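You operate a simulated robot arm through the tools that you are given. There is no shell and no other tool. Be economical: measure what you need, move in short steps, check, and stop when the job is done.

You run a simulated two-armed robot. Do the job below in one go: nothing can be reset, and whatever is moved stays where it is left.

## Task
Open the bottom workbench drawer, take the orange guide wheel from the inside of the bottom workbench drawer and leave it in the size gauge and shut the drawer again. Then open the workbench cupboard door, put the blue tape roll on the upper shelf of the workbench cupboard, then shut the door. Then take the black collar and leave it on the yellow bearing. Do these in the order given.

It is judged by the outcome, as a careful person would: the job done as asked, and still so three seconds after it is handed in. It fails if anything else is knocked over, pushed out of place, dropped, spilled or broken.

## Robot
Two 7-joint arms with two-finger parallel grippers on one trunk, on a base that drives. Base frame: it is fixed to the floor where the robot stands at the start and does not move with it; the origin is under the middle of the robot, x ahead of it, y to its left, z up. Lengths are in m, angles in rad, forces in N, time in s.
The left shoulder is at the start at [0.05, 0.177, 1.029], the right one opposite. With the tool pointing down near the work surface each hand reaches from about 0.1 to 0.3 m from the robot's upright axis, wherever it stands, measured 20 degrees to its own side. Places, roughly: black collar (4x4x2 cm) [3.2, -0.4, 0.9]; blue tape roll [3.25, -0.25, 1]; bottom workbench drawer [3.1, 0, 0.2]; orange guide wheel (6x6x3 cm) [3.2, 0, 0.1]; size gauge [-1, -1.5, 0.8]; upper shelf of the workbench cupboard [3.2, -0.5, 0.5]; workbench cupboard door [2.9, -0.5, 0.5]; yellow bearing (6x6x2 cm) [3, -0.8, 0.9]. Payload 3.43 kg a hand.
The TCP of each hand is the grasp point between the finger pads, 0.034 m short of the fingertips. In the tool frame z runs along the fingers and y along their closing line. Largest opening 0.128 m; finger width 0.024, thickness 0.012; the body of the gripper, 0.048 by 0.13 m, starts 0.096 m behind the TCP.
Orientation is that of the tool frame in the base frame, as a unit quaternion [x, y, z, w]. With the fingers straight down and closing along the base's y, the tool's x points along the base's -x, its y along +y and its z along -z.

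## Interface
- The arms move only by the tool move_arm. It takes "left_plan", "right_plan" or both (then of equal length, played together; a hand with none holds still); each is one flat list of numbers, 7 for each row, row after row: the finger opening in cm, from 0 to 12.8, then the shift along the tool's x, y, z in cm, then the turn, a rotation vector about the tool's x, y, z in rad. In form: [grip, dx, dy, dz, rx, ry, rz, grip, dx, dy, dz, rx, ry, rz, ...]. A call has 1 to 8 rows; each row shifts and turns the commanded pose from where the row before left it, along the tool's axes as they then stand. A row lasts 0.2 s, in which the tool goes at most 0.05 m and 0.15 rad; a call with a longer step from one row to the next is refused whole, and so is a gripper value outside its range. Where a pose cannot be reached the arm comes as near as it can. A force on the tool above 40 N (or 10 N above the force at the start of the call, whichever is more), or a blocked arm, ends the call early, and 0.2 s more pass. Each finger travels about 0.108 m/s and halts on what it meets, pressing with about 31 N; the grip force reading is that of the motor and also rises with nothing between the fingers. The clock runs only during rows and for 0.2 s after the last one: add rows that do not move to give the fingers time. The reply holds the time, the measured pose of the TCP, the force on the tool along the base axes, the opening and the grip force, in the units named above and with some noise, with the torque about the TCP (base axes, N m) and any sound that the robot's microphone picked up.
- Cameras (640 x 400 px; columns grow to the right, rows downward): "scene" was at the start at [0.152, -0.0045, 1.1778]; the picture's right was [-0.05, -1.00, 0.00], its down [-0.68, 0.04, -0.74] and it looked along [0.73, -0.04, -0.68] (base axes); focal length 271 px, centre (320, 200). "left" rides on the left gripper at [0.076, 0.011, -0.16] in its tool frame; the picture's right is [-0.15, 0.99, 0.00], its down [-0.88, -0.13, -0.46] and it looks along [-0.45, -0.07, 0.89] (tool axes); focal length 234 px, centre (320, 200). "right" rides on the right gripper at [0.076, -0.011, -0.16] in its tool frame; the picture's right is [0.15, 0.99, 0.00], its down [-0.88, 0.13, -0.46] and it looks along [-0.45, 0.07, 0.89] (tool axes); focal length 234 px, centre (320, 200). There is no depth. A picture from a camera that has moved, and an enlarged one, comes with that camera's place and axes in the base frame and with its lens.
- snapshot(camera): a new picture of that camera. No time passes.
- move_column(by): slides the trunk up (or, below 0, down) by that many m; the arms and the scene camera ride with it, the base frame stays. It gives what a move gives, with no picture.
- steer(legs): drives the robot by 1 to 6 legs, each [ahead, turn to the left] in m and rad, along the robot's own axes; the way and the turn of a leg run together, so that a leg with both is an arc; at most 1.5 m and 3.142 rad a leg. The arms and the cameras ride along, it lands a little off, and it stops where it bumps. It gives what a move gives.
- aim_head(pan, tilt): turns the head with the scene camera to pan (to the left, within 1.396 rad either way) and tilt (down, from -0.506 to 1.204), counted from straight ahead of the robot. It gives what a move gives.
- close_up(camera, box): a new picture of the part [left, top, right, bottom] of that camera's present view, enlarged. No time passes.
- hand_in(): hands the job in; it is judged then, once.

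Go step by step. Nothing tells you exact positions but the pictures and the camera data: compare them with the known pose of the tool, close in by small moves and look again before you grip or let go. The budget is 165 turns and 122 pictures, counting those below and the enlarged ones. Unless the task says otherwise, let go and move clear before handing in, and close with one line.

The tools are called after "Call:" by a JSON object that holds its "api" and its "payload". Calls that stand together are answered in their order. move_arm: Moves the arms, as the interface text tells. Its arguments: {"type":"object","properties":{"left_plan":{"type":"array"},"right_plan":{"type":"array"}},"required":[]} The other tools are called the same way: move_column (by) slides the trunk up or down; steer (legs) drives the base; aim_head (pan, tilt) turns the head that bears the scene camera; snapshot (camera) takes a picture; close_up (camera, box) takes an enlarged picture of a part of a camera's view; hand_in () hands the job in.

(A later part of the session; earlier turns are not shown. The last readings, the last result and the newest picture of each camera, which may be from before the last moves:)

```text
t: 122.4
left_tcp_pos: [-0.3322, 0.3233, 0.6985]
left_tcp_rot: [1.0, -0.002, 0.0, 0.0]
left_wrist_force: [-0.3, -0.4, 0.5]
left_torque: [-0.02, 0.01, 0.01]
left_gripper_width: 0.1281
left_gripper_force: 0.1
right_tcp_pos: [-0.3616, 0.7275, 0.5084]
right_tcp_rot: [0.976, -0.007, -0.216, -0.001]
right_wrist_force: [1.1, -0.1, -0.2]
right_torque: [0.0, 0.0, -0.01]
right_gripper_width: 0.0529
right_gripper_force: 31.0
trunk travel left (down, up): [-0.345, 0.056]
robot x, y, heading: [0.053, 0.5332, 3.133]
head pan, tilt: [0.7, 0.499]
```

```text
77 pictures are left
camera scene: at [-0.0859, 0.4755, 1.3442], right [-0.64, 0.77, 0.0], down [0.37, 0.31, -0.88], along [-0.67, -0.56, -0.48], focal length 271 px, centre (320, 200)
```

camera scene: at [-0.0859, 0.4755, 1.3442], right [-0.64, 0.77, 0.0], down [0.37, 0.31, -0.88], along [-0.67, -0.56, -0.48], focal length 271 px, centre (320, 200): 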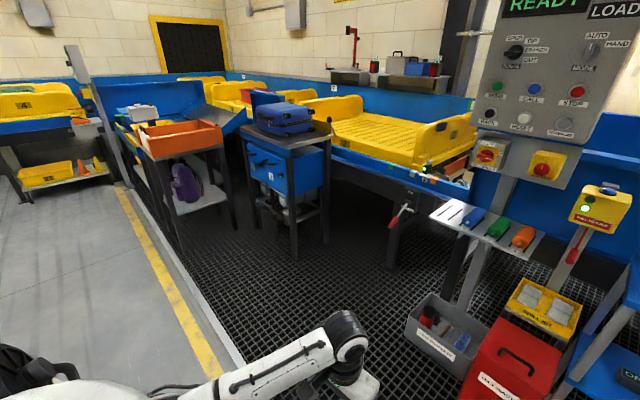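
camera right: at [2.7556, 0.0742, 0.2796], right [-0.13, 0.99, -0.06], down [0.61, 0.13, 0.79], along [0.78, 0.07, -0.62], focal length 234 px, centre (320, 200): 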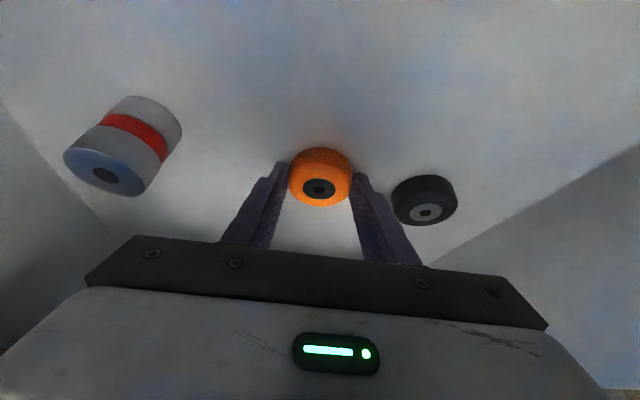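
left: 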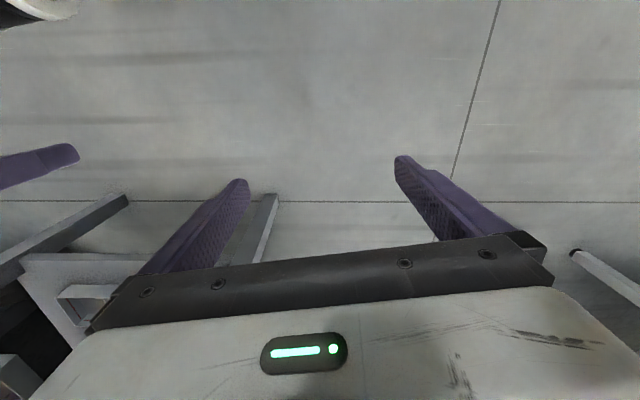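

The orange tray on the stand lies where the gauge should be (~[-0.9, -1.5]). I zoom in.

Call:
{"api": "close_up", "payload": {"camera": "scene", "box": [80, 80, 340, 242]}}

```text
2.46 times, centred on (210, 161) of scene
camera zoom: at [-0.0859, 0.4755, 1.3442], right [-0.64, 0.77, 0.0], down [0.37, 0.31, -0.88], along [-0.67, -0.56, -0.48], focal length 667 px, centre (591, 296)
```

zoom: 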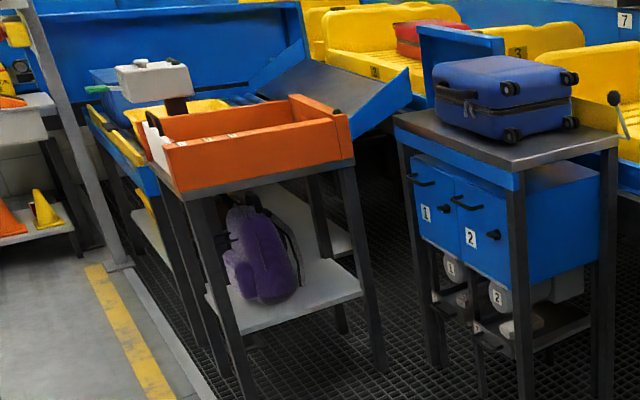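

The gauge is the orange open tray. I drive down the aisle and stop level with it.

Call:
{"api": "steer", "payload": {"legs": [[0, 1.575], [1.5, 0], [0.5, 0], [0, -1.57]]}}

Call:
{"api": "aim_head", "payload": {"pan": 0, "tilt": 0.6}}

Call:
{"api": "snapshot", "payload": {"camera": "scene"}}

```text
t: 140.2
left_tcp_pos: [-0.3182, -1.698, 0.6984]
left_tcp_rot: [1.0, 0.005, 0.001, 0.0]
left_wrist_force: [0.0, 0.2, 0.7]
left_torque: [0.02, -0.03, 0.01]
left_gripper_width: 0.1281
left_gripper_force: 0.1
right_tcp_pos: [-0.353, -1.2951, 0.5097]
right_tcp_rot: [0.976, -0.001, -0.216, 0.002]
right_wrist_force: [0.6, -0.1, -0.3]
right_torque: [-0.02, -0.03, 0.01]
right_gripper_width: 0.0525
right_gripper_force: 30.8
trunk travel left (down, up): [-0.345, 0.056]
robot x, y, heading: [0.0667, -1.4849, -3.134]
head pan, tilt: [0.7, 0.499]
```

```text
t: 141.2
left_tcp_pos: [-0.318, -1.6984, 0.6997]
left_tcp_rot: [1.0, 0.005, 0.0, -0.001]
left_wrist_force: [-0.1, -0.7, 1.0]
left_torque: [-0.01, 0.03, -0.03]
left_gripper_width: 0.1279
left_gripper_force: 0.0
right_tcp_pos: [-0.3524, -1.2945, 0.5089]
right_tcp_rot: [0.976, 0.0, -0.216, 0.001]
right_wrist_force: [0.4, -0.6, -1.6]
right_torque: [-0.02, -0.03, -0.01]
right_gripper_width: 0.0524
right_gripper_force: 31.2
trunk travel left (down, up): [-0.345, 0.056]
robot x, y, heading: [0.0636, -1.4799, -3.131]
head pan, tilt: [0.0, 0.6]
```

```text
75 pictures are left
camera scene: at [-0.0939, -1.485, 1.3351], right [-0.01, 1.0, 0.0], down [0.56, 0.01, -0.83], along [-0.83, -0.01, -0.56], focal length 271 px, centre (320, 200)
```

scene: 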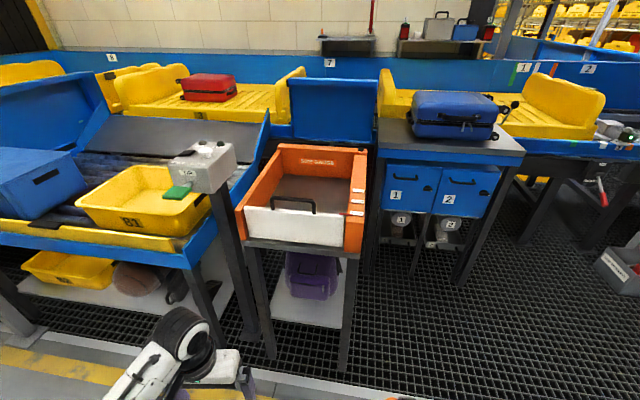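

The size gauge is the orange frame with a grey floor (~z 0.73), centre about [-0.93, -1.54]. I raise both hands clear first, bringing the right hand toward the middle.

Call:
{"api": "move_arm", "payload": {"right_plan": [4, -1.76, 2.1, -3.8, 0, 0, 0, 4, -1.76, 2.1, -3.8, 0, 0, 0, 4, -1.76, 2.1, -3.8, 0, 0, 0, 4, -1.76, 2.1, -3.8, 0, 0, 0, 4, -1.76, 2.1, -3.8, 0, 0, 0, 4, -1.76, 2.1, -3.8, 0, 0, 0, 4, -1.76, 2.1, -3.8, 0, 0, 0, 4, -1.76, 2.1, -3.8, 0, 0, 0], "left_plan": [10, 0.5, 0.5, -4, 0, 0, 0, 10, 0.5, 0.5, -4, 0, 0, 0, 10, 0.5, 0.5, -4, 0, 0, 0, 10, 0.5, 0.5, -4, 0, 0, 0, 10, 0.5, 0.5, -4, 0, 0, 0, 10, 0.5, 0.5, -4, 0, 0, 0, 10, 0.5, 0.5, -4, 0, 0, 0, 10, 0.5, 0.5, -4, 0, 0, 0]}}

Call:
{"api": "move_arm", "payload": {"right_plan": [4, -1.76, 2.1, -3.8, 0, 0, 0, 4, -1.76, 2.1, -3.8, 0, 0, 0]}}

Call:
{"api": "snapshot", "payload": {"camera": "scene"}}

```text
t: 142.1
left_tcp_pos: [-0.3028, -1.7145, 0.8258]
left_tcp_rot: [1.0, 0.003, 0.0, 0.0]
left_wrist_force: [-0.1, 0.3, -0.3]
left_torque: [0.0, 0.0, 0.01]
left_gripper_width: 0.1
left_gripper_force: 0.2
right_tcp_pos: [-0.3553, -1.2719, 0.631]
right_tcp_rot: [0.972, 0.023, -0.216, -0.083]
right_wrist_force: [-0.1, -0.8, -0.7]
right_torque: [0.0, 0.02, -0.03]
right_gripper_width: 0.0524
right_gripper_force: 30.9
trunk travel left (down, up): [-0.345, 0.056]
robot x, y, heading: [0.0679, -1.4818, -3.133]
head pan, tilt: [0.0, 0.6]
stopped in row 4 (right hand): the arm was blocked; the commanded pose is now the measured one
```

```text
t: 142.8
left_tcp_pos: [-0.3022, -1.7151, 0.8263]
left_tcp_rot: [1.0, 0.004, -0.001, 0.001]
left_wrist_force: [0.4, 0.4, -0.4]
left_torque: [0.04, 0.02, -0.02]
left_gripper_width: 0.1
left_gripper_force: 0.1
right_tcp_pos: [-0.3522, -1.253, 0.695]
right_tcp_rot: [0.964, 0.042, -0.209, -0.16]
right_wrist_force: [-0.4, 0.8, -0.3]
right_torque: [0.01, 0.05, -0.02]
right_gripper_width: 0.0522
right_gripper_force: 31.3
trunk travel left (down, up): [-0.345, 0.056]
robot x, y, heading: [0.0684, -1.4856, -3.135]
head pan, tilt: [0.0, 0.6]
stopped in row 2 (right hand): the arm was blocked; the commanded pose is now the measured one
```

```text
74 pictures are left
camera scene: at [-0.094, -1.4847, 1.3351], right [-0.01, 1.0, 0.0], down [0.56, 0.0, -0.82], along [-0.82, -0.01, -0.57], focal length 271 px, centre (320, 200)
```

scene: 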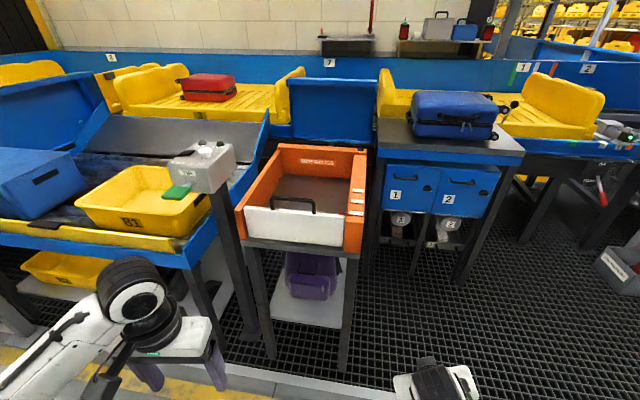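

The inward shift jams the forearm against the body. I extend forward first while correcting the tilt, then go up.

Call:
{"api": "move_arm", "payload": {"right_plan": [4, -3.6, 0, 1.7, 0, 0, 0, 4, -3.6, 0, 1.7, -0.099, -0.003, 0.051, 4, -3.6, 0, 1.7, -0.099, -0.003, 0.051, 4, 0, 0, 0, -0.099, -0.003, 0.051, 4, -1.76, 0, -3.8, 0, 0, 0, 4, -1.76, 0, -3.8, 0, 0, 0, 4, -1.76, 0, -3.8, 0, 0, 0]}}

```text
t: 144.4
left_tcp_pos: [-0.3011, -1.715, 0.8268]
left_tcp_rot: [1.0, 0.004, 0.0, 0.001]
left_wrist_force: [0.1, -0.1, -0.8]
left_torque: [0.0, 0.0, -0.02]
left_gripper_width: 0.0999
left_gripper_force: 0.0
right_tcp_pos: [-0.4709, -1.2563, 0.8208]
right_tcp_rot: [0.976, 0.001, -0.216, 0.001]
right_wrist_force: [1.4, -1.0, -1.2]
right_torque: [0.0, 0.02, 0.01]
right_gripper_width: 0.0522
right_gripper_force: 30.9
trunk travel left (down, up): [-0.345, 0.056]
robot x, y, heading: [0.0641, -1.4868, -3.133]
head pan, tilt: [0.0, 0.6]
```

Call:
{"api": "move_arm", "payload": {"right_plan": [4, -1.7, 1, -3.6, 0, 0, 0, 4, -1.7, 2, -3.6, 0, 0, 0, 4, -1.7, 2, -3.6, 0, 0, 0, 4, -1.7, 2, -3.6, 0, 0, 0, 4, 0, 3, 0, 0, 0, 0, 4, 0, 3, 0, 0, 0, 0, 4, 0, 3, 0, 0, 0, 0], "left_plan": [8, 0, 1, -4, 0, 0, 0, 8, 0, 1, -4, 0, 0, 0, 8, 0, 1, -4, 0, 0, 0, 8, 0, 1, -4, 0, 0, 0, 8, 0, 0, 0, 0, 0, 0, 8, 0, 0, 0, 0, 0, 0, 8, 0, 0, 0, 0, 0, 0]}}

Call:
{"api": "snapshot", "payload": {"camera": "right"}}

```text
t: 146.2
left_tcp_pos: [-0.2999, -1.7537, 0.9854]
left_tcp_rot: [1.0, 0.004, 0.0, 0.0]
left_wrist_force: [0.2, 0.7, -0.1]
left_torque: [-0.04, -0.01, 0.04]
left_gripper_width: 0.08
left_gripper_force: 0.1
right_tcp_pos: [-0.4896, -1.3712, 0.9594]
right_tcp_rot: [0.975, -0.022, -0.217, -0.036]
right_wrist_force: [-0.7, 0.1, -0.7]
right_torque: [-0.03, -0.01, -0.01]
right_gripper_width: 0.0525
right_gripper_force: 31.0
right hand out of reach, approached as far as the arm can: row 4
trunk travel left (down, up): [-0.345, 0.056]
robot x, y, heading: [0.0633, -1.4863, -3.13]
head pan, tilt: [0.0, 0.6]
stopped in row 7 (right hand): the arm was blocked; the commanded pose is now the measured one
```

```text
73 pictures are left
camera right: at [-0.3524, -1.3753, 1.0717], right [0.07, -0.99, -0.12], down [-0.61, -0.14, 0.78], along [-0.79, 0.02, -0.62], focal length 234 px, centre (320, 200)
```

right: 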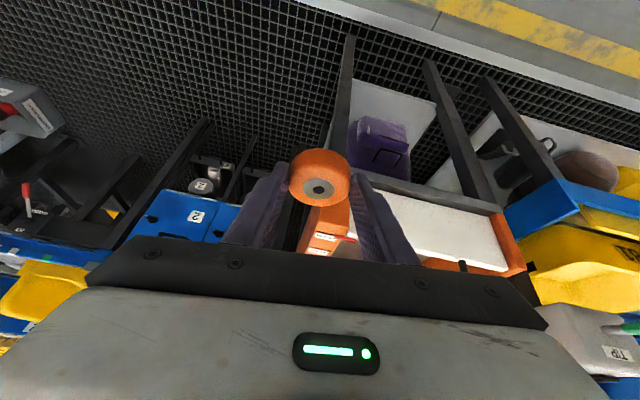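

The right hand's inward limit is ~0.11 m right of centre, so I'll also turn the robot a little left. Trunk up, drive 0.42, turn 0.35.

Call:
{"api": "move_column", "payload": {"by": 0.055}}

Call:
{"api": "steer", "payload": {"legs": [[0.36, 0], [0, 0.3]]}}

Call:
{"api": "snapshot", "payload": {"camera": "scene"}}

Call:
{"api": "snapshot", "payload": {"camera": "right"}}

```text
t: 147.2
left_tcp_pos: [-0.2996, -1.7547, 1.0394]
left_tcp_rot: [1.0, 0.005, 0.0, 0.001]
left_wrist_force: [0.6, -0.1, -0.5]
left_torque: [-0.01, 0.02, -0.03]
left_gripper_width: 0.08
left_gripper_force: 0.0
right_tcp_pos: [-0.4913, -1.3724, 1.0142]
right_tcp_rot: [0.975, -0.021, -0.218, -0.036]
right_wrist_force: [0.5, 0.6, -0.7]
right_torque: [0.01, -0.01, -0.01]
right_gripper_width: 0.0523
right_gripper_force: 30.4
trunk travel left (down, up): [-0.4, 0.001]
robot x, y, heading: [0.0662, -1.4812, -3.138]
head pan, tilt: [0.0, 0.6]
```

```text
t: 150.5
left_tcp_pos: [-0.5646, -1.8554, 1.0408]
left_tcp_rot: [0.988, 0.154, -0.001, 0.001]
left_wrist_force: [0.0, 0.4, -0.2]
left_torque: [0.02, 0.03, -0.02]
left_gripper_width: 0.08
left_gripper_force: 0.0
right_tcp_pos: [-0.8582, -1.5456, 1.0142]
right_tcp_rot: [0.967, 0.125, -0.221, -0.002]
right_wrist_force: [-0.9, 0.6, -2.1]
right_torque: [0.02, -0.04, 0.0]
right_gripper_width: 0.0524
right_gripper_force: 30.9
trunk travel left (down, up): [-0.4, 0.001]
robot x, y, heading: [-0.2953, -1.4844, -2.832]
head pan, tilt: [0.0, 0.6]
```

```text
72 pictures are left
camera scene: at [-0.4468, -1.5354, 1.3901], right [-0.3, 0.95, 0.0], down [0.54, 0.17, -0.83], along [-0.79, -0.25, -0.56], focal length 271 px, centre (320, 200)
```

scene: 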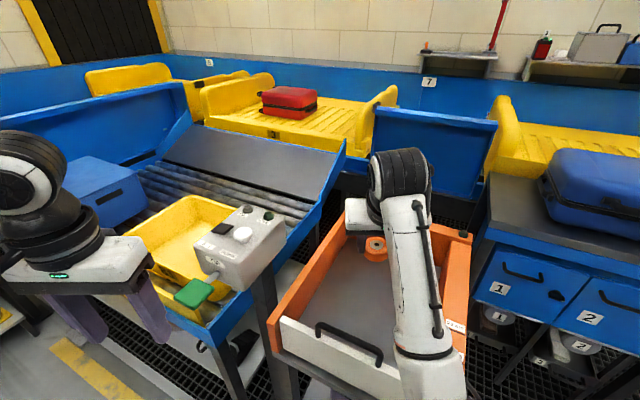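

```text
71 pictures are left
camera right: at [-0.726, -1.5083, 1.1274], right [0.37, -0.92, -0.12], down [-0.54, -0.32, 0.78], along [-0.76, -0.22, -0.61], focal length 234 px, centre (320, 200)
```

right: 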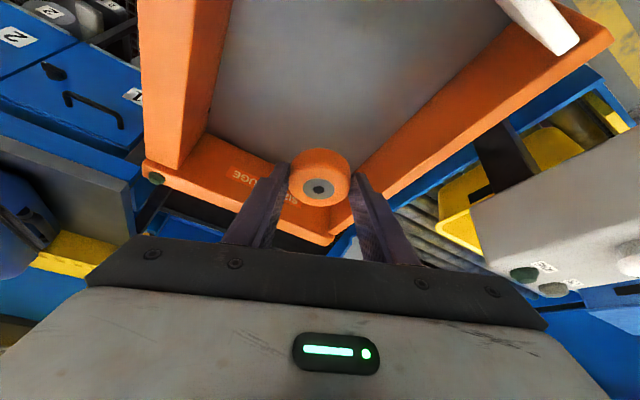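

The hand is over the gauge. To keep the camera clear of the black handle on its front wall, I go ~9 cm further in (and pull the left hand back a bit).

Call:
{"api": "move_arm", "payload": {"left_plan": [8, 4, 0, 0, 0, 0, 0, 8, 4, 0, 0, 0, 0, 0]}}

Call:
{"api": "steer", "payload": {"legs": [[0.09, 0]]}}

Call:
{"api": "move_column", "payload": {"by": -0.1}}

Call:
{"api": "snapshot", "payload": {"camera": "right"}}

Call:
{"api": "snapshot", "payload": {"camera": "scene"}}

```text
t: 151.1
left_tcp_pos: [-0.4874, -1.8308, 1.0401]
left_tcp_rot: [0.988, 0.155, -0.001, 0.001]
left_wrist_force: [-0.1, -0.1, 0.3]
left_torque: [-0.02, -0.05, -0.01]
left_gripper_width: 0.0802
left_gripper_force: 0.0
right_tcp_pos: [-0.8586, -1.5446, 1.0143]
right_tcp_rot: [0.967, 0.124, -0.221, -0.003]
right_wrist_force: [0.2, -0.6, 0.0]
right_torque: [0.0, -0.02, 0.0]
right_gripper_width: 0.052
right_gripper_force: 30.8
trunk travel left (down, up): [-0.4, 0.001]
robot x, y, heading: [-0.2963, -1.4854, -2.833]
head pan, tilt: [0.0, 0.6]
```

```text
t: 152.2
left_tcp_pos: [-0.5736, -1.8573, 1.0397]
left_tcp_rot: [0.988, 0.154, 0.0, 0.001]
left_wrist_force: [0.0, 0.4, -0.7]
left_torque: [0.03, -0.01, 0.01]
left_gripper_width: 0.0799
left_gripper_force: 0.1
right_tcp_pos: [-0.9449, -1.5737, 1.014]
right_tcp_rot: [0.967, 0.124, -0.221, -0.003]
right_wrist_force: [-0.6, -0.3, -1.2]
right_torque: [0.03, 0.01, -0.03]
right_gripper_width: 0.0524
right_gripper_force: 30.9
trunk travel left (down, up): [-0.4, 0.001]
robot x, y, heading: [-0.3817, -1.5133, -2.829]
head pan, tilt: [0.0, 0.6]
```

```text
t: 153.5
left_tcp_pos: [-0.5668, -1.8568, 0.9465]
left_tcp_rot: [0.988, 0.154, -0.006, 0.0]
left_wrist_force: [-0.9, 0.8, 0.0]
left_torque: [0.01, 0.02, -0.01]
left_gripper_width: 0.0797
left_gripper_force: 0.1
right_tcp_pos: [-0.9434, -1.5719, 0.9332]
right_tcp_rot: [0.964, 0.125, -0.236, -0.006]
right_wrist_force: [-0.6, -0.2, -1.7]
right_torque: [0.01, -0.02, 0.02]
right_gripper_width: 0.0523
right_gripper_force: 31.1
trunk travel left (down, up): [-0.3, 0.101]
robot x, y, heading: [-0.3793, -1.5161, -2.828]
head pan, tilt: [0.0, 0.6]
```

```text
70 pictures are left
camera right: at [-0.8062, -1.5348, 1.0425], right [0.36, -0.92, -0.13], down [-0.51, -0.32, 0.8], along [-0.78, -0.22, -0.59], focal length 234 px, centre (320, 200)
```

right: 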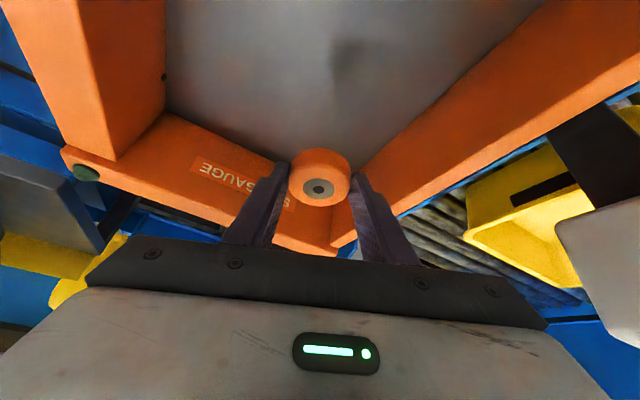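

```text
69 pictures are left
camera scene: at [-0.5222, -1.5622, 1.2954], right [-0.3, 0.95, 0.0], down [0.53, 0.17, -0.83], along [-0.79, -0.25, -0.56], focal length 271 px, centre (320, 200)
```

scene: 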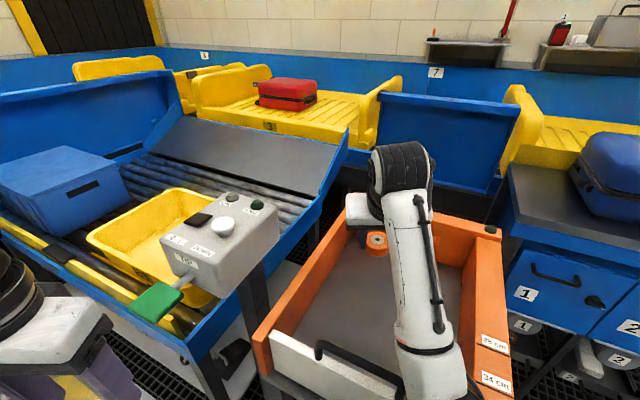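

The forearm seems to touch the gauge's front edge; I raise the trunk again right away.

Call:
{"api": "move_column", "payload": {"by": 0.06}}

Call:
{"api": "snapshot", "payload": {"camera": "scene"}}

```text
t: 154.5
left_tcp_pos: [-0.5721, -1.8571, 1.0014]
left_tcp_rot: [0.988, 0.154, 0.0, 0.001]
left_wrist_force: [-0.1, -0.7, -0.9]
left_torque: [0.01, 0.0, 0.03]
left_gripper_width: 0.0798
left_gripper_force: 0.0
right_tcp_pos: [-0.9438, -1.5732, 0.9727]
right_tcp_rot: [0.967, 0.125, -0.22, -0.003]
right_wrist_force: [-0.6, -0.1, -0.7]
right_torque: [0.02, 0.0, -0.02]
right_gripper_width: 0.0522
right_gripper_force: 30.9
trunk travel left (down, up): [-0.36, 0.041]
robot x, y, heading: [-0.3809, -1.5155, -2.832]
head pan, tilt: [0.0, 0.6]
```

```text
68 pictures are left
camera scene: at [-0.5323, -1.5625, 1.3498], right [-0.3, 0.95, 0.0], down [0.54, 0.17, -0.83], along [-0.79, -0.25, -0.57], focal length 271 px, centre (320, 200)
```

scene: 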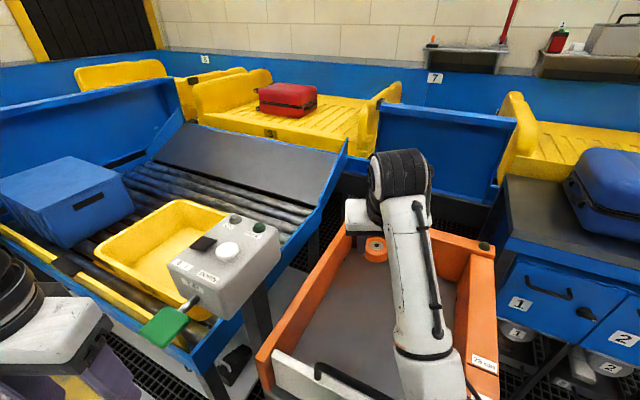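

Elbow sag again — so trunk to the top, base 10 cm back, and reach in with a straighter arm.

Call:
{"api": "move_column", "payload": {"by": 0.04}}

Call:
{"api": "steer", "payload": {"legs": [[-0.1, 0]]}}

Call:
{"api": "move_arm", "payload": {"right_plan": [4, -3, 0, 1.4, 0, 0, 0, 4, -3, 0, 1.4, 0, 0, 0, 4, -3, 0, 1.4, 0, 0, 0, 4, 1.7, 0, 3.6, 0, 0, 0, 4, 1.7, 0, 3.6, 0, 0, 0]}}

Call:
{"api": "snapshot", "payload": {"camera": "scene"}}

```text
t: 155.3
left_tcp_pos: [-0.5739, -1.8579, 1.0409]
left_tcp_rot: [0.988, 0.154, 0.001, 0.001]
left_wrist_force: [0.1, 0.7, 0.4]
left_torque: [0.03, 0.0, -0.02]
left_gripper_width: 0.0801
left_gripper_force: 0.1
right_tcp_pos: [-0.9456, -1.5719, 1.0141]
right_tcp_rot: [0.967, 0.124, -0.222, -0.004]
right_wrist_force: [0.4, 0.1, -1.3]
right_torque: [0.02, -0.02, 0.03]
right_gripper_width: 0.0524
right_gripper_force: 30.9
trunk travel left (down, up): [-0.4, 0.001]
robot x, y, heading: [-0.3803, -1.5104, -2.834]
head pan, tilt: [0.0, 0.6]
```

```text
t: 156.5
left_tcp_pos: [-0.4772, -1.8273, 1.0411]
left_tcp_rot: [0.988, 0.153, 0.0, 0.001]
left_wrist_force: [0.7, -0.3, -0.1]
left_torque: [0.01, 0.03, -0.03]
left_gripper_width: 0.08
left_gripper_force: 0.0
right_tcp_pos: [-0.8501, -1.5414, 1.0154]
right_tcp_rot: [0.967, 0.125, -0.222, -0.003]
right_wrist_force: [-0.2, 0.0, -1.4]
right_torque: [0.0, 0.02, -0.01]
right_gripper_width: 0.0523
right_gripper_force: 30.8
trunk travel left (down, up): [-0.4, 0.001]
robot x, y, heading: [-0.2895, -1.486, -2.834]
head pan, tilt: [0.0, 0.6]
```

```text
t: 157.7
left_tcp_pos: [-0.4783, -1.827, 1.0414]
left_tcp_rot: [0.988, 0.153, 0.001, 0.001]
left_wrist_force: [0.0, 0.2, -0.6]
left_torque: [0.02, 0.01, 0.01]
left_gripper_width: 0.0799
left_gripper_force: 0.1
right_tcp_pos: [-0.9479, -1.5626, 0.9357]
right_tcp_rot: [0.967, 0.125, -0.22, -0.002]
right_wrist_force: [0.2, -0.5, -0.4]
right_torque: [0.02, 0.0, 0.0]
right_gripper_width: 0.0526
right_gripper_force: 30.8
trunk travel left (down, up): [-0.4, 0.001]
robot x, y, heading: [-0.2889, -1.4856, -2.836]
head pan, tilt: [0.0, 0.6]
```

```text
67 pictures are left
camera scene: at [-0.4381, -1.5321, 1.3901], right [-0.3, 0.95, 0.0], down [0.54, 0.17, -0.82], along [-0.79, -0.25, -0.57], focal length 271 px, centre (320, 200)
```

scene: 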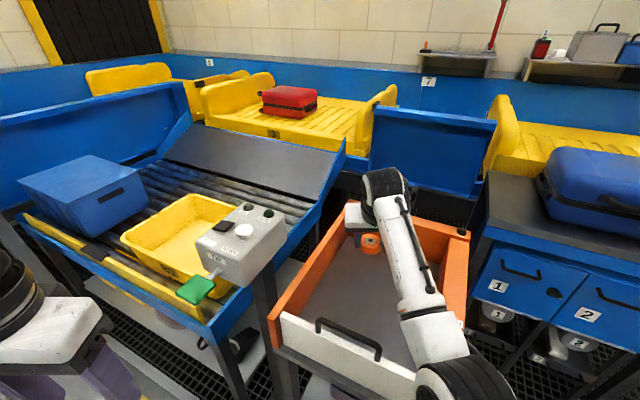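

Much better: the elbow stays in front of the gauge. I continue down.

Call:
{"api": "move_arm", "payload": {"right_plan": [4, 1.7, 0, 3.6, 0, 0, 0, 4, 1.7, 0, 3.6, 0, 0, 0]}}

Call:
{"api": "snapshot", "payload": {"camera": "scene"}}

Call:
{"api": "snapshot", "payload": {"camera": "right"}}

```text
t: 158.3
left_tcp_pos: [-0.4798, -1.8263, 1.04]
left_tcp_rot: [0.988, 0.154, 0.0, 0.0]
left_wrist_force: [0.3, 0.2, -0.7]
left_torque: [0.0, 0.03, 0.0]
left_gripper_width: 0.0801
left_gripper_force: 0.1
right_tcp_pos: [-0.9485, -1.5568, 0.8568]
right_tcp_rot: [0.967, 0.124, -0.223, -0.003]
right_wrist_force: [0.1, 0.1, -0.6]
right_torque: [0.02, -0.02, -0.01]
right_gripper_width: 0.052
right_gripper_force: 31.0
trunk travel left (down, up): [-0.4, 0.001]
robot x, y, heading: [-0.2855, -1.4856, -2.838]
head pan, tilt: [0.0, 0.6]
```

```text
66 pictures are left
camera scene: at [-0.438, -1.5321, 1.3901], right [-0.3, 0.95, 0.0], down [0.54, 0.17, -0.82], along [-0.79, -0.25, -0.57], focal length 271 px, centre (320, 200)
```

scene: 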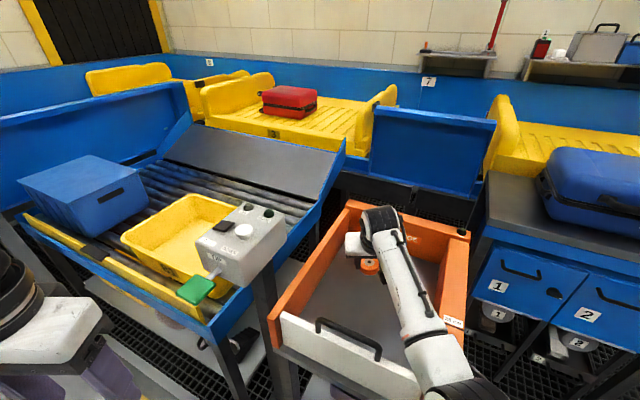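

```text
65 pictures are left
camera right: at [-0.8154, -1.5198, 0.9688], right [0.36, -0.92, -0.12], down [-0.54, -0.32, 0.78], along [-0.76, -0.22, -0.61], focal length 234 px, centre (320, 200)
```

right: 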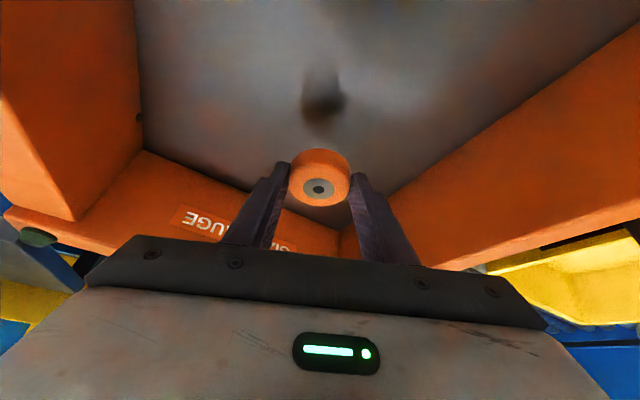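

The wheel's shadow puts the floor about 12 cm below. I go down in smaller steps.

Call:
{"api": "move_arm", "payload": {"right_plan": [4, 1.3, 0, 2.7, 0, 0, 0, 4, 1.3, 0, 2.7, 0, 0, 0]}}

Call:
{"api": "snapshot", "payload": {"camera": "scene"}}

Call:
{"api": "snapshot", "payload": {"camera": "right"}}

```text
t: 158.9
left_tcp_pos: [-0.4759, -1.8275, 1.0423]
left_tcp_rot: [0.988, 0.154, -0.002, 0.002]
left_wrist_force: [-0.4, 0.0, 0.4]
left_torque: [0.02, 0.0, -0.01]
left_gripper_width: 0.08
left_gripper_force: 0.1
right_tcp_pos: [-0.9507, -1.5537, 0.8027]
right_tcp_rot: [0.966, 0.124, -0.228, -0.002]
right_wrist_force: [2.4, 1.9, 19.1]
right_torque: [-0.2, -0.14, 0.01]
right_gripper_width: 0.0526
right_gripper_force: 31.3
trunk travel left (down, up): [-0.4, 0.001]
robot x, y, heading: [-0.2861, -1.4864, -2.833]
head pan, tilt: [0.0, 0.6]
```

```text
64 pictures are left
camera scene: at [-0.4352, -1.5316, 1.391], right [-0.3, 0.95, 0.0], down [0.54, 0.17, -0.83], along [-0.79, -0.25, -0.56], focal length 271 px, centre (320, 200)
```

scene: 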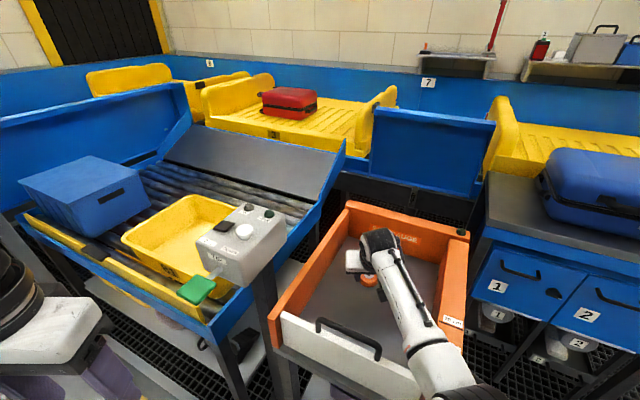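

```text
63 pictures are left
camera right: at [-0.8168, -1.516, 0.9139], right [0.36, -0.92, -0.12], down [-0.53, -0.31, 0.79], along [-0.77, -0.22, -0.6], focal length 234 px, centre (320, 200)
```

right: 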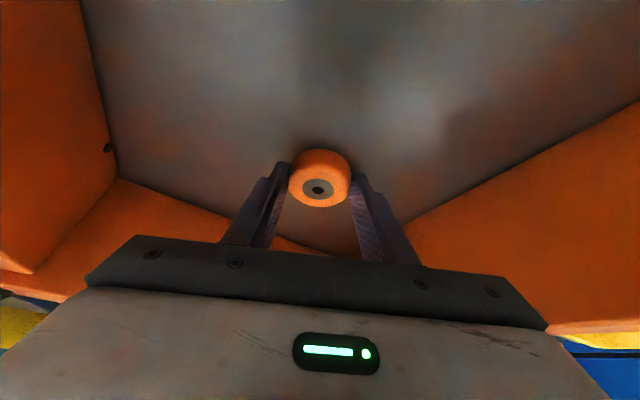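

The wheel touches the gauge floor (19 N up). I release and lift straight up.

Call:
{"api": "move_arm", "payload": {"right_plan": [5, -0.1, 0, -0.3, 0, 0, 0, 7, 0, 0, 0, 0, 0, 0, 8, 0, 0, 0, 0, 0, 0, 8, -1.3, 0, -2.7, 0, 0, 0, 8, -1.3, 0, -2.7, 0, 0, 0, 8, -1.7, 0, -3.6, 0, 0, 0, 8, -1.7, 0, -3.6, 0, 0, 0, 8, -1.7, 0, -3.6, 0, 0, 0]}}

Call:
{"api": "snapshot", "payload": {"camera": "right"}}

```text
t: 160.7
left_tcp_pos: [-0.4772, -1.8285, 1.0397]
left_tcp_rot: [0.988, 0.153, -0.001, 0.001]
left_wrist_force: [0.8, 0.1, 0.4]
left_torque: [-0.01, 0.01, -0.02]
left_gripper_width: 0.08
left_gripper_force: 0.0
right_tcp_pos: [-0.9455, -1.5622, 0.9803]
right_tcp_rot: [0.967, 0.124, -0.221, -0.003]
right_wrist_force: [0.4, -0.5, 0.3]
right_torque: [-0.02, 0.01, -0.02]
right_gripper_width: 0.08
right_gripper_force: 0.0
trunk travel left (down, up): [-0.4, 0.001]
robot x, y, heading: [-0.2847, -1.4842, -2.833]
head pan, tilt: [0.0, 0.6]
```

```text
62 pictures are left
camera right: at [-0.8134, -1.5251, 1.0926], right [0.36, -0.92, -0.12], down [-0.54, -0.32, 0.78], along [-0.76, -0.22, -0.61], focal length 234 px, centre (320, 200)
```

right: 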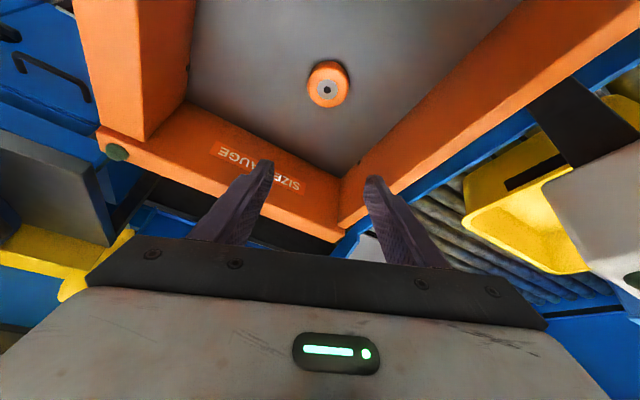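

The wheel lies in the gauge. Now I back out, fold the arm somewhat, and return to the workbench to shut the drawer.

Call:
{"api": "steer", "payload": {"legs": [[-0.36, 0], [0, -1.88]]}}

Call:
{"api": "move_arm", "payload": {"right_plan": [6, 3.6, -1, -1.7, 0, 0, 0, 6, 3.6, -1, -1.7, 0, 0, 0, 6, 3.6, -1, -1.7, 0, 0, 0, 6, 1.7, -1, 3.6, 0, 0, 0, 6, 1.7, -1, 3.6, 0, 0, 0, 6, 1.7, 0, 3.6, 0, 0, 0]}}

Call:
{"api": "snapshot", "payload": {"camera": "scene"}}

```text
t: 167.5
left_tcp_pos: [-0.2133, -1.0894, 1.0411]
left_tcp_rot: [0.711, -0.703, -0.001, 0.0]
left_wrist_force: [0.0, -0.3, 0.0]
left_torque: [0.0, 0.0, 0.03]
left_gripper_width: 0.0798
left_gripper_force: 0.1
right_tcp_pos: [0.1769, -0.7192, 0.9801]
right_tcp_rot: [-0.674, 0.705, 0.129, 0.179]
right_wrist_force: [0.6, 0.8, 0.7]
right_torque: [0.03, 0.02, -0.01]
right_gripper_width: 0.0798
right_gripper_force: 0.0
trunk travel left (down, up): [-0.4, 0.001]
robot x, y, heading: [0.0581, -1.3753, 1.58]
head pan, tilt: [0.0, 0.6]
```

```text
t: 168.9
left_tcp_pos: [-0.2143, -1.0897, 1.0408]
left_tcp_rot: [0.711, -0.703, -0.001, 0.002]
left_wrist_force: [-0.8, -0.9, 0.9]
left_torque: [0.03, 0.0, -0.02]
left_gripper_width: 0.08
left_gripper_force: 0.1
right_tcp_pos: [0.2275, -0.8416, 0.8628]
right_tcp_rot: [-0.674, 0.704, 0.13, 0.18]
right_wrist_force: [0.3, 0.5, 0.1]
right_torque: [0.04, 0.02, 0.0]
right_gripper_width: 0.0602
right_gripper_force: 0.0
trunk travel left (down, up): [-0.4, 0.001]
robot x, y, heading: [0.0567, -1.3736, 1.583]
head pan, tilt: [0.0, 0.6]
```

```text
61 pictures are left
camera scene: at [0.0553, -1.2161, 1.3902], right [1.0, 0.01, 0.0], down [0.01, -0.56, -0.82], along [-0.01, 0.82, -0.57], focal length 271 px, centre (320, 200)
```

scene: 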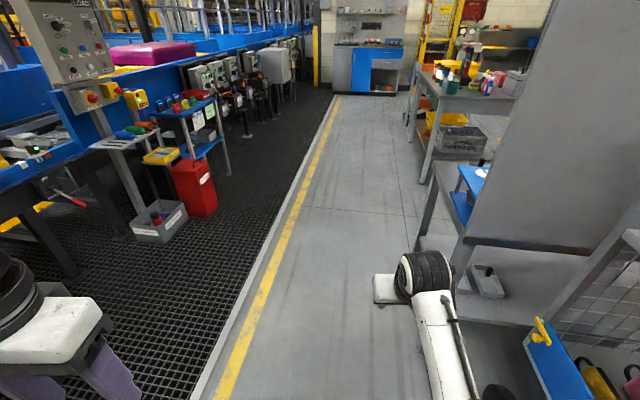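

Call:
{"api": "steer", "payload": {"legs": [[0, 0.05], [1.45, 0], [0.48, 0], [0, -1.633], [1.45, 0], [0.35, 0]]}}

Call:
{"api": "aim_head", "payload": {"pan": -0.2, "tilt": 0.7}}

Call:
{"api": "snapshot", "payload": {"camera": "scene"}}

```text
t: 191.7
left_tcp_pos: [2.0206, 0.8691, 1.0402]
left_tcp_rot: [-0.016, 1.0, 0.0, 0.0]
left_wrist_force: [-0.1, 0.3, 0.1]
left_torque: [0.0, 0.03, 0.02]
left_gripper_width: 0.0799
left_gripper_force: 0.0
right_tcp_pos: [2.2778, 0.4343, 0.862]
right_tcp_rot: [0.012, 0.975, -0.034, 0.219]
right_wrist_force: [0.6, -1.1, 0.7]
right_torque: [0.0, 0.05, 0.03]
right_gripper_width: 0.0601
right_gripper_force: 0.0
trunk travel left (down, up): [-0.4, 0.001]
robot x, y, heading: [1.7423, 0.5913, 0.031]
head pan, tilt: [0.0, 0.6]
```

```text
t: 192.4
left_tcp_pos: [2.0204, 0.8698, 1.0411]
left_tcp_rot: [-0.015, 1.0, 0.001, 0.001]
left_wrist_force: [-0.5, 0.3, 0.1]
left_torque: [0.0, -0.04, -0.01]
left_gripper_width: 0.0802
left_gripper_force: 0.1
right_tcp_pos: [2.2775, 0.4336, 0.8626]
right_tcp_rot: [0.011, 0.975, -0.033, 0.219]
right_wrist_force: [-0.3, 1.0, 0.3]
right_torque: [0.02, -0.02, -0.02]
right_gripper_width: 0.0602
right_gripper_force: 0.2
trunk travel left (down, up): [-0.4, 0.001]
robot x, y, heading: [1.7412, 0.5914, 0.03]
head pan, tilt: [-0.201, 0.7]
```

```text
60 pictures are left
camera scene: at [1.8942, 0.5807, 1.3815], right [-0.17, -0.99, 0.0], down [-0.63, 0.11, -0.77], along [0.75, -0.13, -0.64], focal length 271 px, centre (320, 200)
```

scene: 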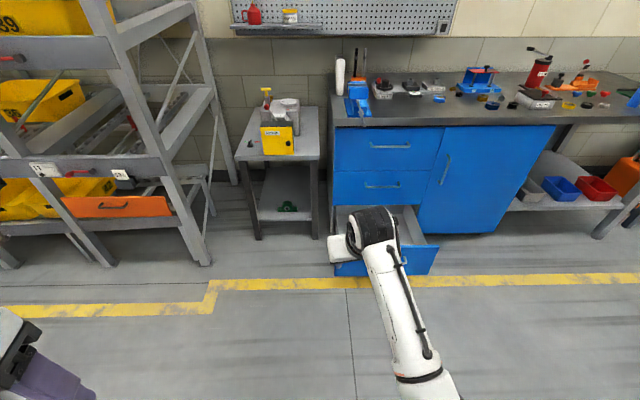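

The drawer is still open. I line up in front of it and lower the closed hand to push its face shut.

Call:
{"api": "steer", "payload": {"legs": [[0, -0.83], [0.51, 0], [0, 0.8], [-0.08, 0]]}}

Call:
{"api": "move_column", "payload": {"by": -0.25}}

Call:
{"api": "move_arm", "payload": {"right_plan": [0, 1.7, 0, 3.6, 0, 0, 0, 0, 1.7, 0, 3.6, 0, 0, 0, 0, 1.7, 0, 3.6, 0, 0, 0, 0, 1.7, 0, 3.6, 0, 0, 0, 0, 1.7, 0, 3.6, 0, 0, 0, 0, 0, 0, 0, 0, -0.15, 0, 0, 0, 0, 0, 0, -0.15, 0]}}

Call:
{"api": "snapshot", "payload": {"camera": "scene"}}

```text
t: 200.3
left_tcp_pos: [2.3007, 0.4982, 1.0413]
left_tcp_rot: [0.003, 1.0, 0.001, 0.001]
left_wrist_force: [1.0, 0.1, 0.4]
left_torque: [-0.01, -0.02, -0.02]
left_gripper_width: 0.08
left_gripper_force: 0.0
right_tcp_pos: [2.5412, 0.0535, 0.8632]
right_tcp_rot: [0.029, 0.975, -0.037, 0.219]
right_wrist_force: [0.1, 0.0, 0.3]
right_torque: [-0.02, 0.0, 0.01]
right_gripper_width: 0.0599
right_gripper_force: 0.0
trunk travel left (down, up): [-0.4, 0.001]
robot x, y, heading: [2.0077, 0.2325, -0.007]
head pan, tilt: [-0.201, 0.7]
```

```text
t: 202.8
left_tcp_pos: [2.3027, 0.499, 0.7914]
left_tcp_rot: [0.004, 1.0, 0.001, -0.001]
left_wrist_force: [0.3, 0.3, -1.1]
left_torque: [-0.04, 0.03, -0.02]
left_gripper_width: 0.08
left_gripper_force: 0.0
right_tcp_pos: [2.5413, 0.0525, 0.613]
right_tcp_rot: [0.029, 0.975, -0.037, 0.218]
right_wrist_force: [-1.0, -0.2, 1.0]
right_torque: [0.02, 0.0, 0.01]
right_gripper_width: 0.06
right_gripper_force: 0.1
trunk travel left (down, up): [-0.15, 0.251]
robot x, y, heading: [2.0135, 0.2338, -0.008]
head pan, tilt: [-0.201, 0.7]
```

```text
t: 204.4
left_tcp_pos: [2.3014, 0.4971, 0.7907]
left_tcp_rot: [0.003, 1.0, 0.001, 0.0]
left_wrist_force: [-0.1, 0.7, -0.3]
left_torque: [0.05, 0.03, 0.01]
left_gripper_width: 0.0803
left_gripper_force: 0.2
right_tcp_pos: [2.636, 0.0403, 0.5102]
right_tcp_rot: [0.031, 0.909, -0.038, 0.413]
right_wrist_force: [-0.1, 0.9, -0.1]
right_torque: [-0.02, 0.02, 0.02]
right_gripper_width: 0.0
right_gripper_force: 31.2
trunk travel left (down, up): [-0.15, 0.251]
robot x, y, heading: [2.0137, 0.2262, -0.005]
head pan, tilt: [-0.201, 0.7]
stopped in row 7 (right hand): the arm was blocked; the commanded pose is now the measured one
```

```text
59 pictures are left
camera scene: at [2.1642, 0.213, 1.1315], right [-0.21, -0.98, 0.0], down [-0.63, 0.13, -0.76], along [0.75, -0.16, -0.64], focal length 271 px, centre (320, 200)
```

scene: 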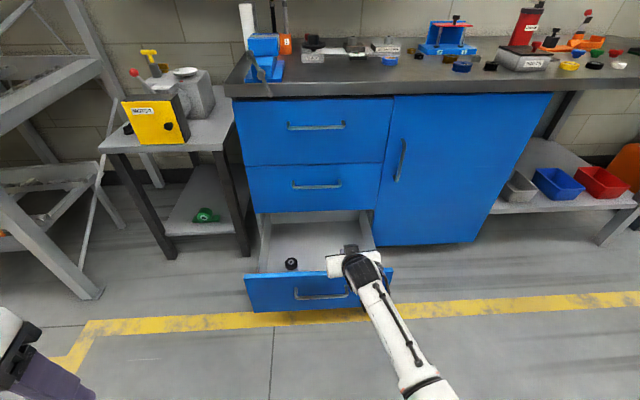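

I back up 5 cm and lower the trunk so the fingertips meet the face below its top edge.

Call:
{"api": "steer", "payload": {"legs": [[-0.06, 0]]}}

Call:
{"api": "move_column", "payload": {"by": -0.14}}

Call:
{"api": "snapshot", "payload": {"camera": "scene"}}

```text
t: 205.4
left_tcp_pos: [2.2407, 0.4988, 0.7912]
left_tcp_rot: [0.002, 1.0, 0.001, 0.0]
left_wrist_force: [-0.2, 0.6, 0.6]
left_torque: [0.01, 0.01, 0.02]
left_gripper_width: 0.0798
left_gripper_force: 0.0
right_tcp_pos: [2.577, 0.0401, 0.5087]
right_tcp_rot: [0.03, 0.91, -0.038, 0.413]
right_wrist_force: [0.7, 0.0, 0.7]
right_torque: [0.02, 0.01, -0.01]
right_gripper_width: 0.0001
right_gripper_force: 31.4
trunk travel left (down, up): [-0.15, 0.251]
robot x, y, heading: [1.9534, 0.2265, -0.007]
head pan, tilt: [-0.201, 0.7]
```

```text
t: 207.0
left_tcp_pos: [2.2354, 0.504, 0.6636]
left_tcp_rot: [0.003, 1.0, -0.007, 0.009]
left_wrist_force: [0.6, -0.6, 0.7]
left_torque: [0.0, -0.03, 0.0]
left_gripper_width: 0.0797
left_gripper_force: 0.2
right_tcp_pos: [2.5804, 0.0367, 0.3996]
right_tcp_rot: [0.026, 0.903, -0.049, 0.426]
right_wrist_force: [-1.1, -0.6, 1.1]
right_torque: [-0.02, 0.0, -0.01]
right_gripper_width: 0.0
right_gripper_force: 31.1
trunk travel left (down, up): [-0.01, 0.391]
robot x, y, heading: [1.9507, 0.2284, -0.006]
head pan, tilt: [-0.201, 0.7]
```

```text
58 pictures are left
camera scene: at [2.0925, 0.2241, 1.0056], right [-0.21, -0.98, 0.01], down [-0.62, 0.12, -0.78], along [0.76, -0.17, -0.63], focal length 271 px, centre (320, 200)
```

scene: 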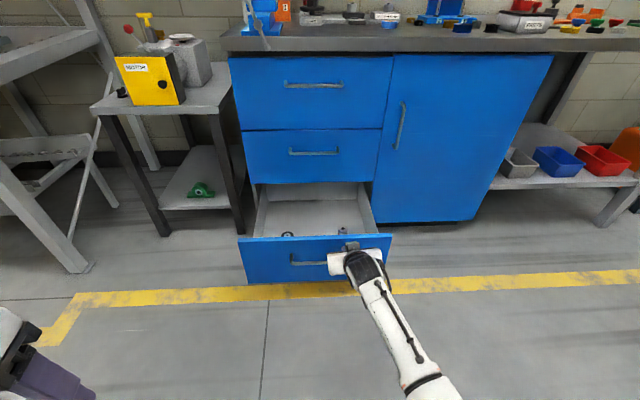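

The elbow bears on the base; I raise the trunk 5 cm and stretch the arm forward-down instead.

Call:
{"api": "move_column", "payload": {"by": 0.05}}

Call:
{"api": "steer", "payload": {"legs": [[-0.06, 0]]}}

Call:
{"api": "move_arm", "payload": {"right_plan": [0, 0.2, 0, 4.5, 0, 0, 0, 0, 1.2, 0, 4, 0, 0, 0, 0, 1.5, 0, 3.5, 0, 0, 0]}}

Call:
{"api": "snapshot", "payload": {"camera": "scene"}}

```text
t: 208.0
left_tcp_pos: [2.2423, 0.4975, 0.6991]
left_tcp_rot: [0.003, 1.0, 0.001, 0.0]
left_wrist_force: [-0.3, -0.6, 0.9]
left_torque: [0.01, -0.03, 0.05]
left_gripper_width: 0.0799
left_gripper_force: 0.1
right_tcp_pos: [2.5752, 0.0407, 0.4194]
right_tcp_rot: [0.03, 0.909, -0.037, 0.413]
right_wrist_force: [0.2, 0.5, -0.1]
right_torque: [-0.02, -0.02, 0.0]
right_gripper_width: 0.0001
right_gripper_force: 30.8
trunk travel left (down, up): [-0.06, 0.341]
robot x, y, heading: [1.9515, 0.2282, -0.007]
head pan, tilt: [-0.201, 0.7]
```

```text
t: 208.9
left_tcp_pos: [2.1821, 0.4979, 0.7005]
left_tcp_rot: [0.003, 1.0, 0.001, 0.0]
left_wrist_force: [-0.3, 0.6, -0.5]
left_torque: [-0.02, -0.01, -0.02]
left_gripper_width: 0.08
left_gripper_force: 0.0
right_tcp_pos: [2.5175, 0.0406, 0.4197]
right_tcp_rot: [0.03, 0.909, -0.038, 0.413]
right_wrist_force: [-0.1, -0.5, 0.3]
right_torque: [-0.02, -0.01, -0.02]
right_gripper_width: 0.0
right_gripper_force: 30.8
trunk travel left (down, up): [-0.06, 0.341]
robot x, y, heading: [1.8958, 0.2316, -0.002]
head pan, tilt: [-0.201, 0.7]
```

```text
t: 209.7
left_tcp_pos: [2.1822, 0.4978, 0.7007]
left_tcp_rot: [0.003, 1.0, 0.001, 0.001]
left_wrist_force: [0.1, 0.1, -0.6]
left_torque: [0.0, 0.01, -0.01]
left_gripper_width: 0.0798
left_gripper_force: 0.0
right_tcp_pos: [2.5737, 0.0276, 0.3345]
right_tcp_rot: [0.032, 0.909, -0.038, 0.415]
right_wrist_force: [0.4, -1.0, 0.9]
right_torque: [0.0, 0.06, -0.01]
right_gripper_width: 0.0001
right_gripper_force: 31.2
right hand out of reach, approached as far as the arm can: row 3
trunk travel left (down, up): [-0.06, 0.341]
robot x, y, heading: [1.8896, 0.2324, -0.007]
head pan, tilt: [-0.201, 0.7]
```

```text
57 pictures are left
camera scene: at [2.0445, 0.2138, 1.0415], right [-0.21, -0.98, 0.0], down [-0.63, 0.13, -0.77], along [0.75, -0.16, -0.64], focal length 271 px, centre (320, 200)
```

scene: 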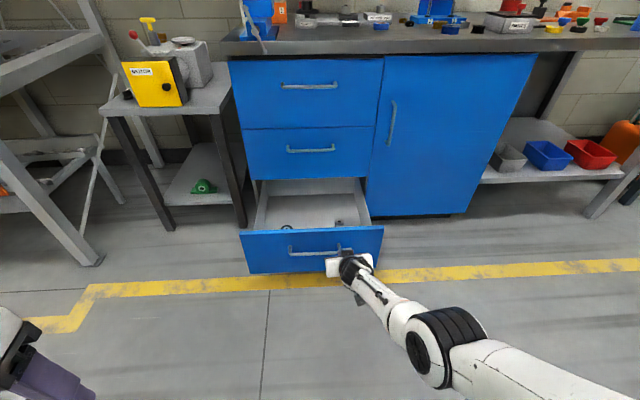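

Fingertips are now at z≈0.31 in front of the face. I drive forward to push the drawer in.

Call:
{"api": "steer", "payload": {"legs": [[0.3, 0]]}}

Call:
{"api": "snapshot", "payload": {"camera": "scene"}}

```text
t: 211.8
left_tcp_pos: [2.478, 0.4986, 0.701]
left_tcp_rot: [0.001, 1.0, 0.001, 0.001]
left_wrist_force: [-1.0, -0.7, 0.4]
left_torque: [0.02, 0.0, 0.03]
left_gripper_width: 0.08
left_gripper_force: 0.1
right_tcp_pos: [2.8721, 0.0304, 0.3343]
right_tcp_rot: [0.028, 0.909, -0.036, 0.414]
right_wrist_force: [-0.5, 0.5, 0.0]
right_torque: [0.0, 0.0, 0.01]
right_gripper_width: 0.0003
right_gripper_force: 31.0
trunk travel left (down, up): [-0.06, 0.341]
robot x, y, heading: [2.1897, 0.2307, 0.004]
head pan, tilt: [-0.201, 0.7]
```

```text
56 pictures are left
camera scene: at [2.3416, 0.2131, 1.0415], right [-0.2, -0.98, 0.0], down [-0.63, 0.13, -0.77], along [0.75, -0.15, -0.64], focal length 271 px, centre (320, 200)
```

scene: 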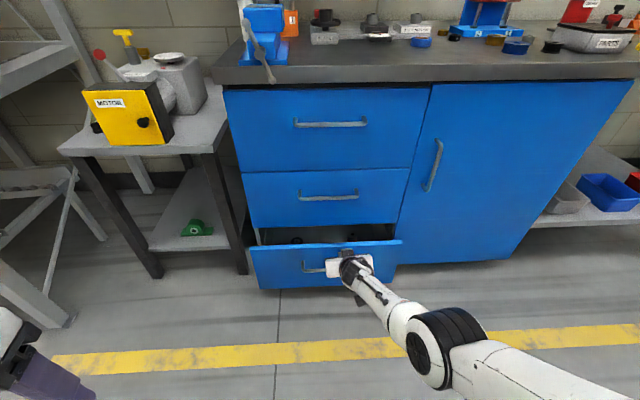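

It slides in nicely. About 8–9 cm remain.

Call:
{"api": "steer", "payload": {"legs": [[0.09, 0]]}}

Call:
{"api": "snapshot", "payload": {"camera": "scene"}}

```text
t: 212.9
left_tcp_pos: [2.5667, 0.4987, 0.7006]
left_tcp_rot: [0.0, 1.0, 0.001, 0.0]
left_wrist_force: [0.6, 0.3, 0.3]
left_torque: [0.0, -0.03, 0.02]
left_gripper_width: 0.08
left_gripper_force: 0.1
right_tcp_pos: [2.9606, 0.0297, 0.3331]
right_tcp_rot: [0.029, 0.909, -0.037, 0.413]
right_wrist_force: [-0.2, 0.2, 0.2]
right_torque: [0.0, 0.01, 0.03]
right_gripper_width: 0.0002
right_gripper_force: 31.1
trunk travel left (down, up): [-0.06, 0.341]
robot x, y, heading: [2.2786, 0.2274, 0.002]
head pan, tilt: [-0.201, 0.7]
```

```text
55 pictures are left
camera scene: at [2.4306, 0.2129, 1.0415], right [-0.2, -0.98, 0.0], down [-0.63, 0.13, -0.77], along [0.75, -0.15, -0.64], focal length 271 px, centre (320, 200)
```

scene: 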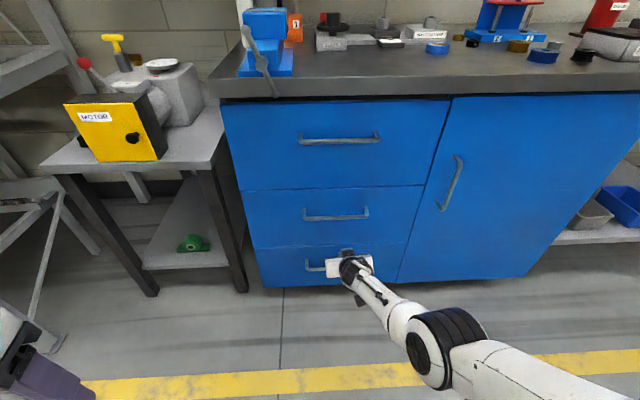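

Call:
{"api": "steer", "payload": {"legs": [[0.02, 0]]}}

Call:
{"api": "close_up", "payload": {"camera": "scene", "box": [210, 150, 450, 300]}}

```text
t: 213.8
left_tcp_pos: [2.5859, 0.4986, 0.7009]
left_tcp_rot: [0.001, 1.0, 0.001, 0.0]
left_wrist_force: [-0.1, 0.2, -0.2]
left_torque: [0.0, -0.01, -0.02]
left_gripper_width: 0.0799
left_gripper_force: 0.0
right_tcp_pos: [2.9704, 0.0335, 0.3252]
right_tcp_rot: [0.03, 0.914, -0.037, 0.403]
right_wrist_force: [0.4, -0.5, 0.5]
right_torque: [-0.02, -0.05, 0.02]
right_gripper_width: 0.0002
right_gripper_force: 31.0
trunk travel left (down, up): [-0.06, 0.341]
robot x, y, heading: [2.2951, 0.2294, -0.002]
head pan, tilt: [-0.201, 0.7]
stopped in leg 1: the force on the tool passed its limit (the readings are from after the stop); the commanded pose is now the measured one
```

```text
2.67 times, centred on (330, 225) of scene
camera zoom: at [2.4493, 0.2128, 1.0413], right [-0.2, -0.98, 0.0], down [-0.63, 0.13, -0.76], along [0.75, -0.15, -0.64], focal length 723 px, centre (293, 133)
```

zoom: 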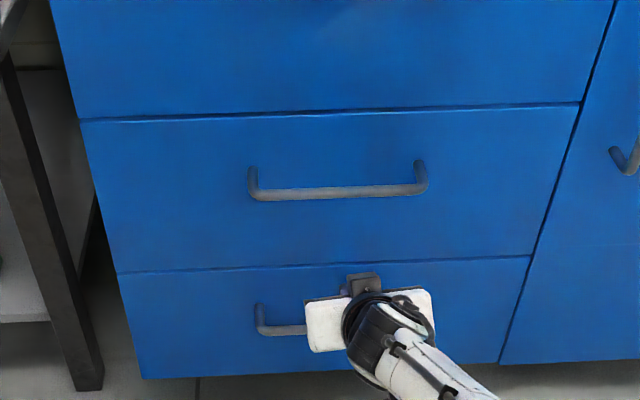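

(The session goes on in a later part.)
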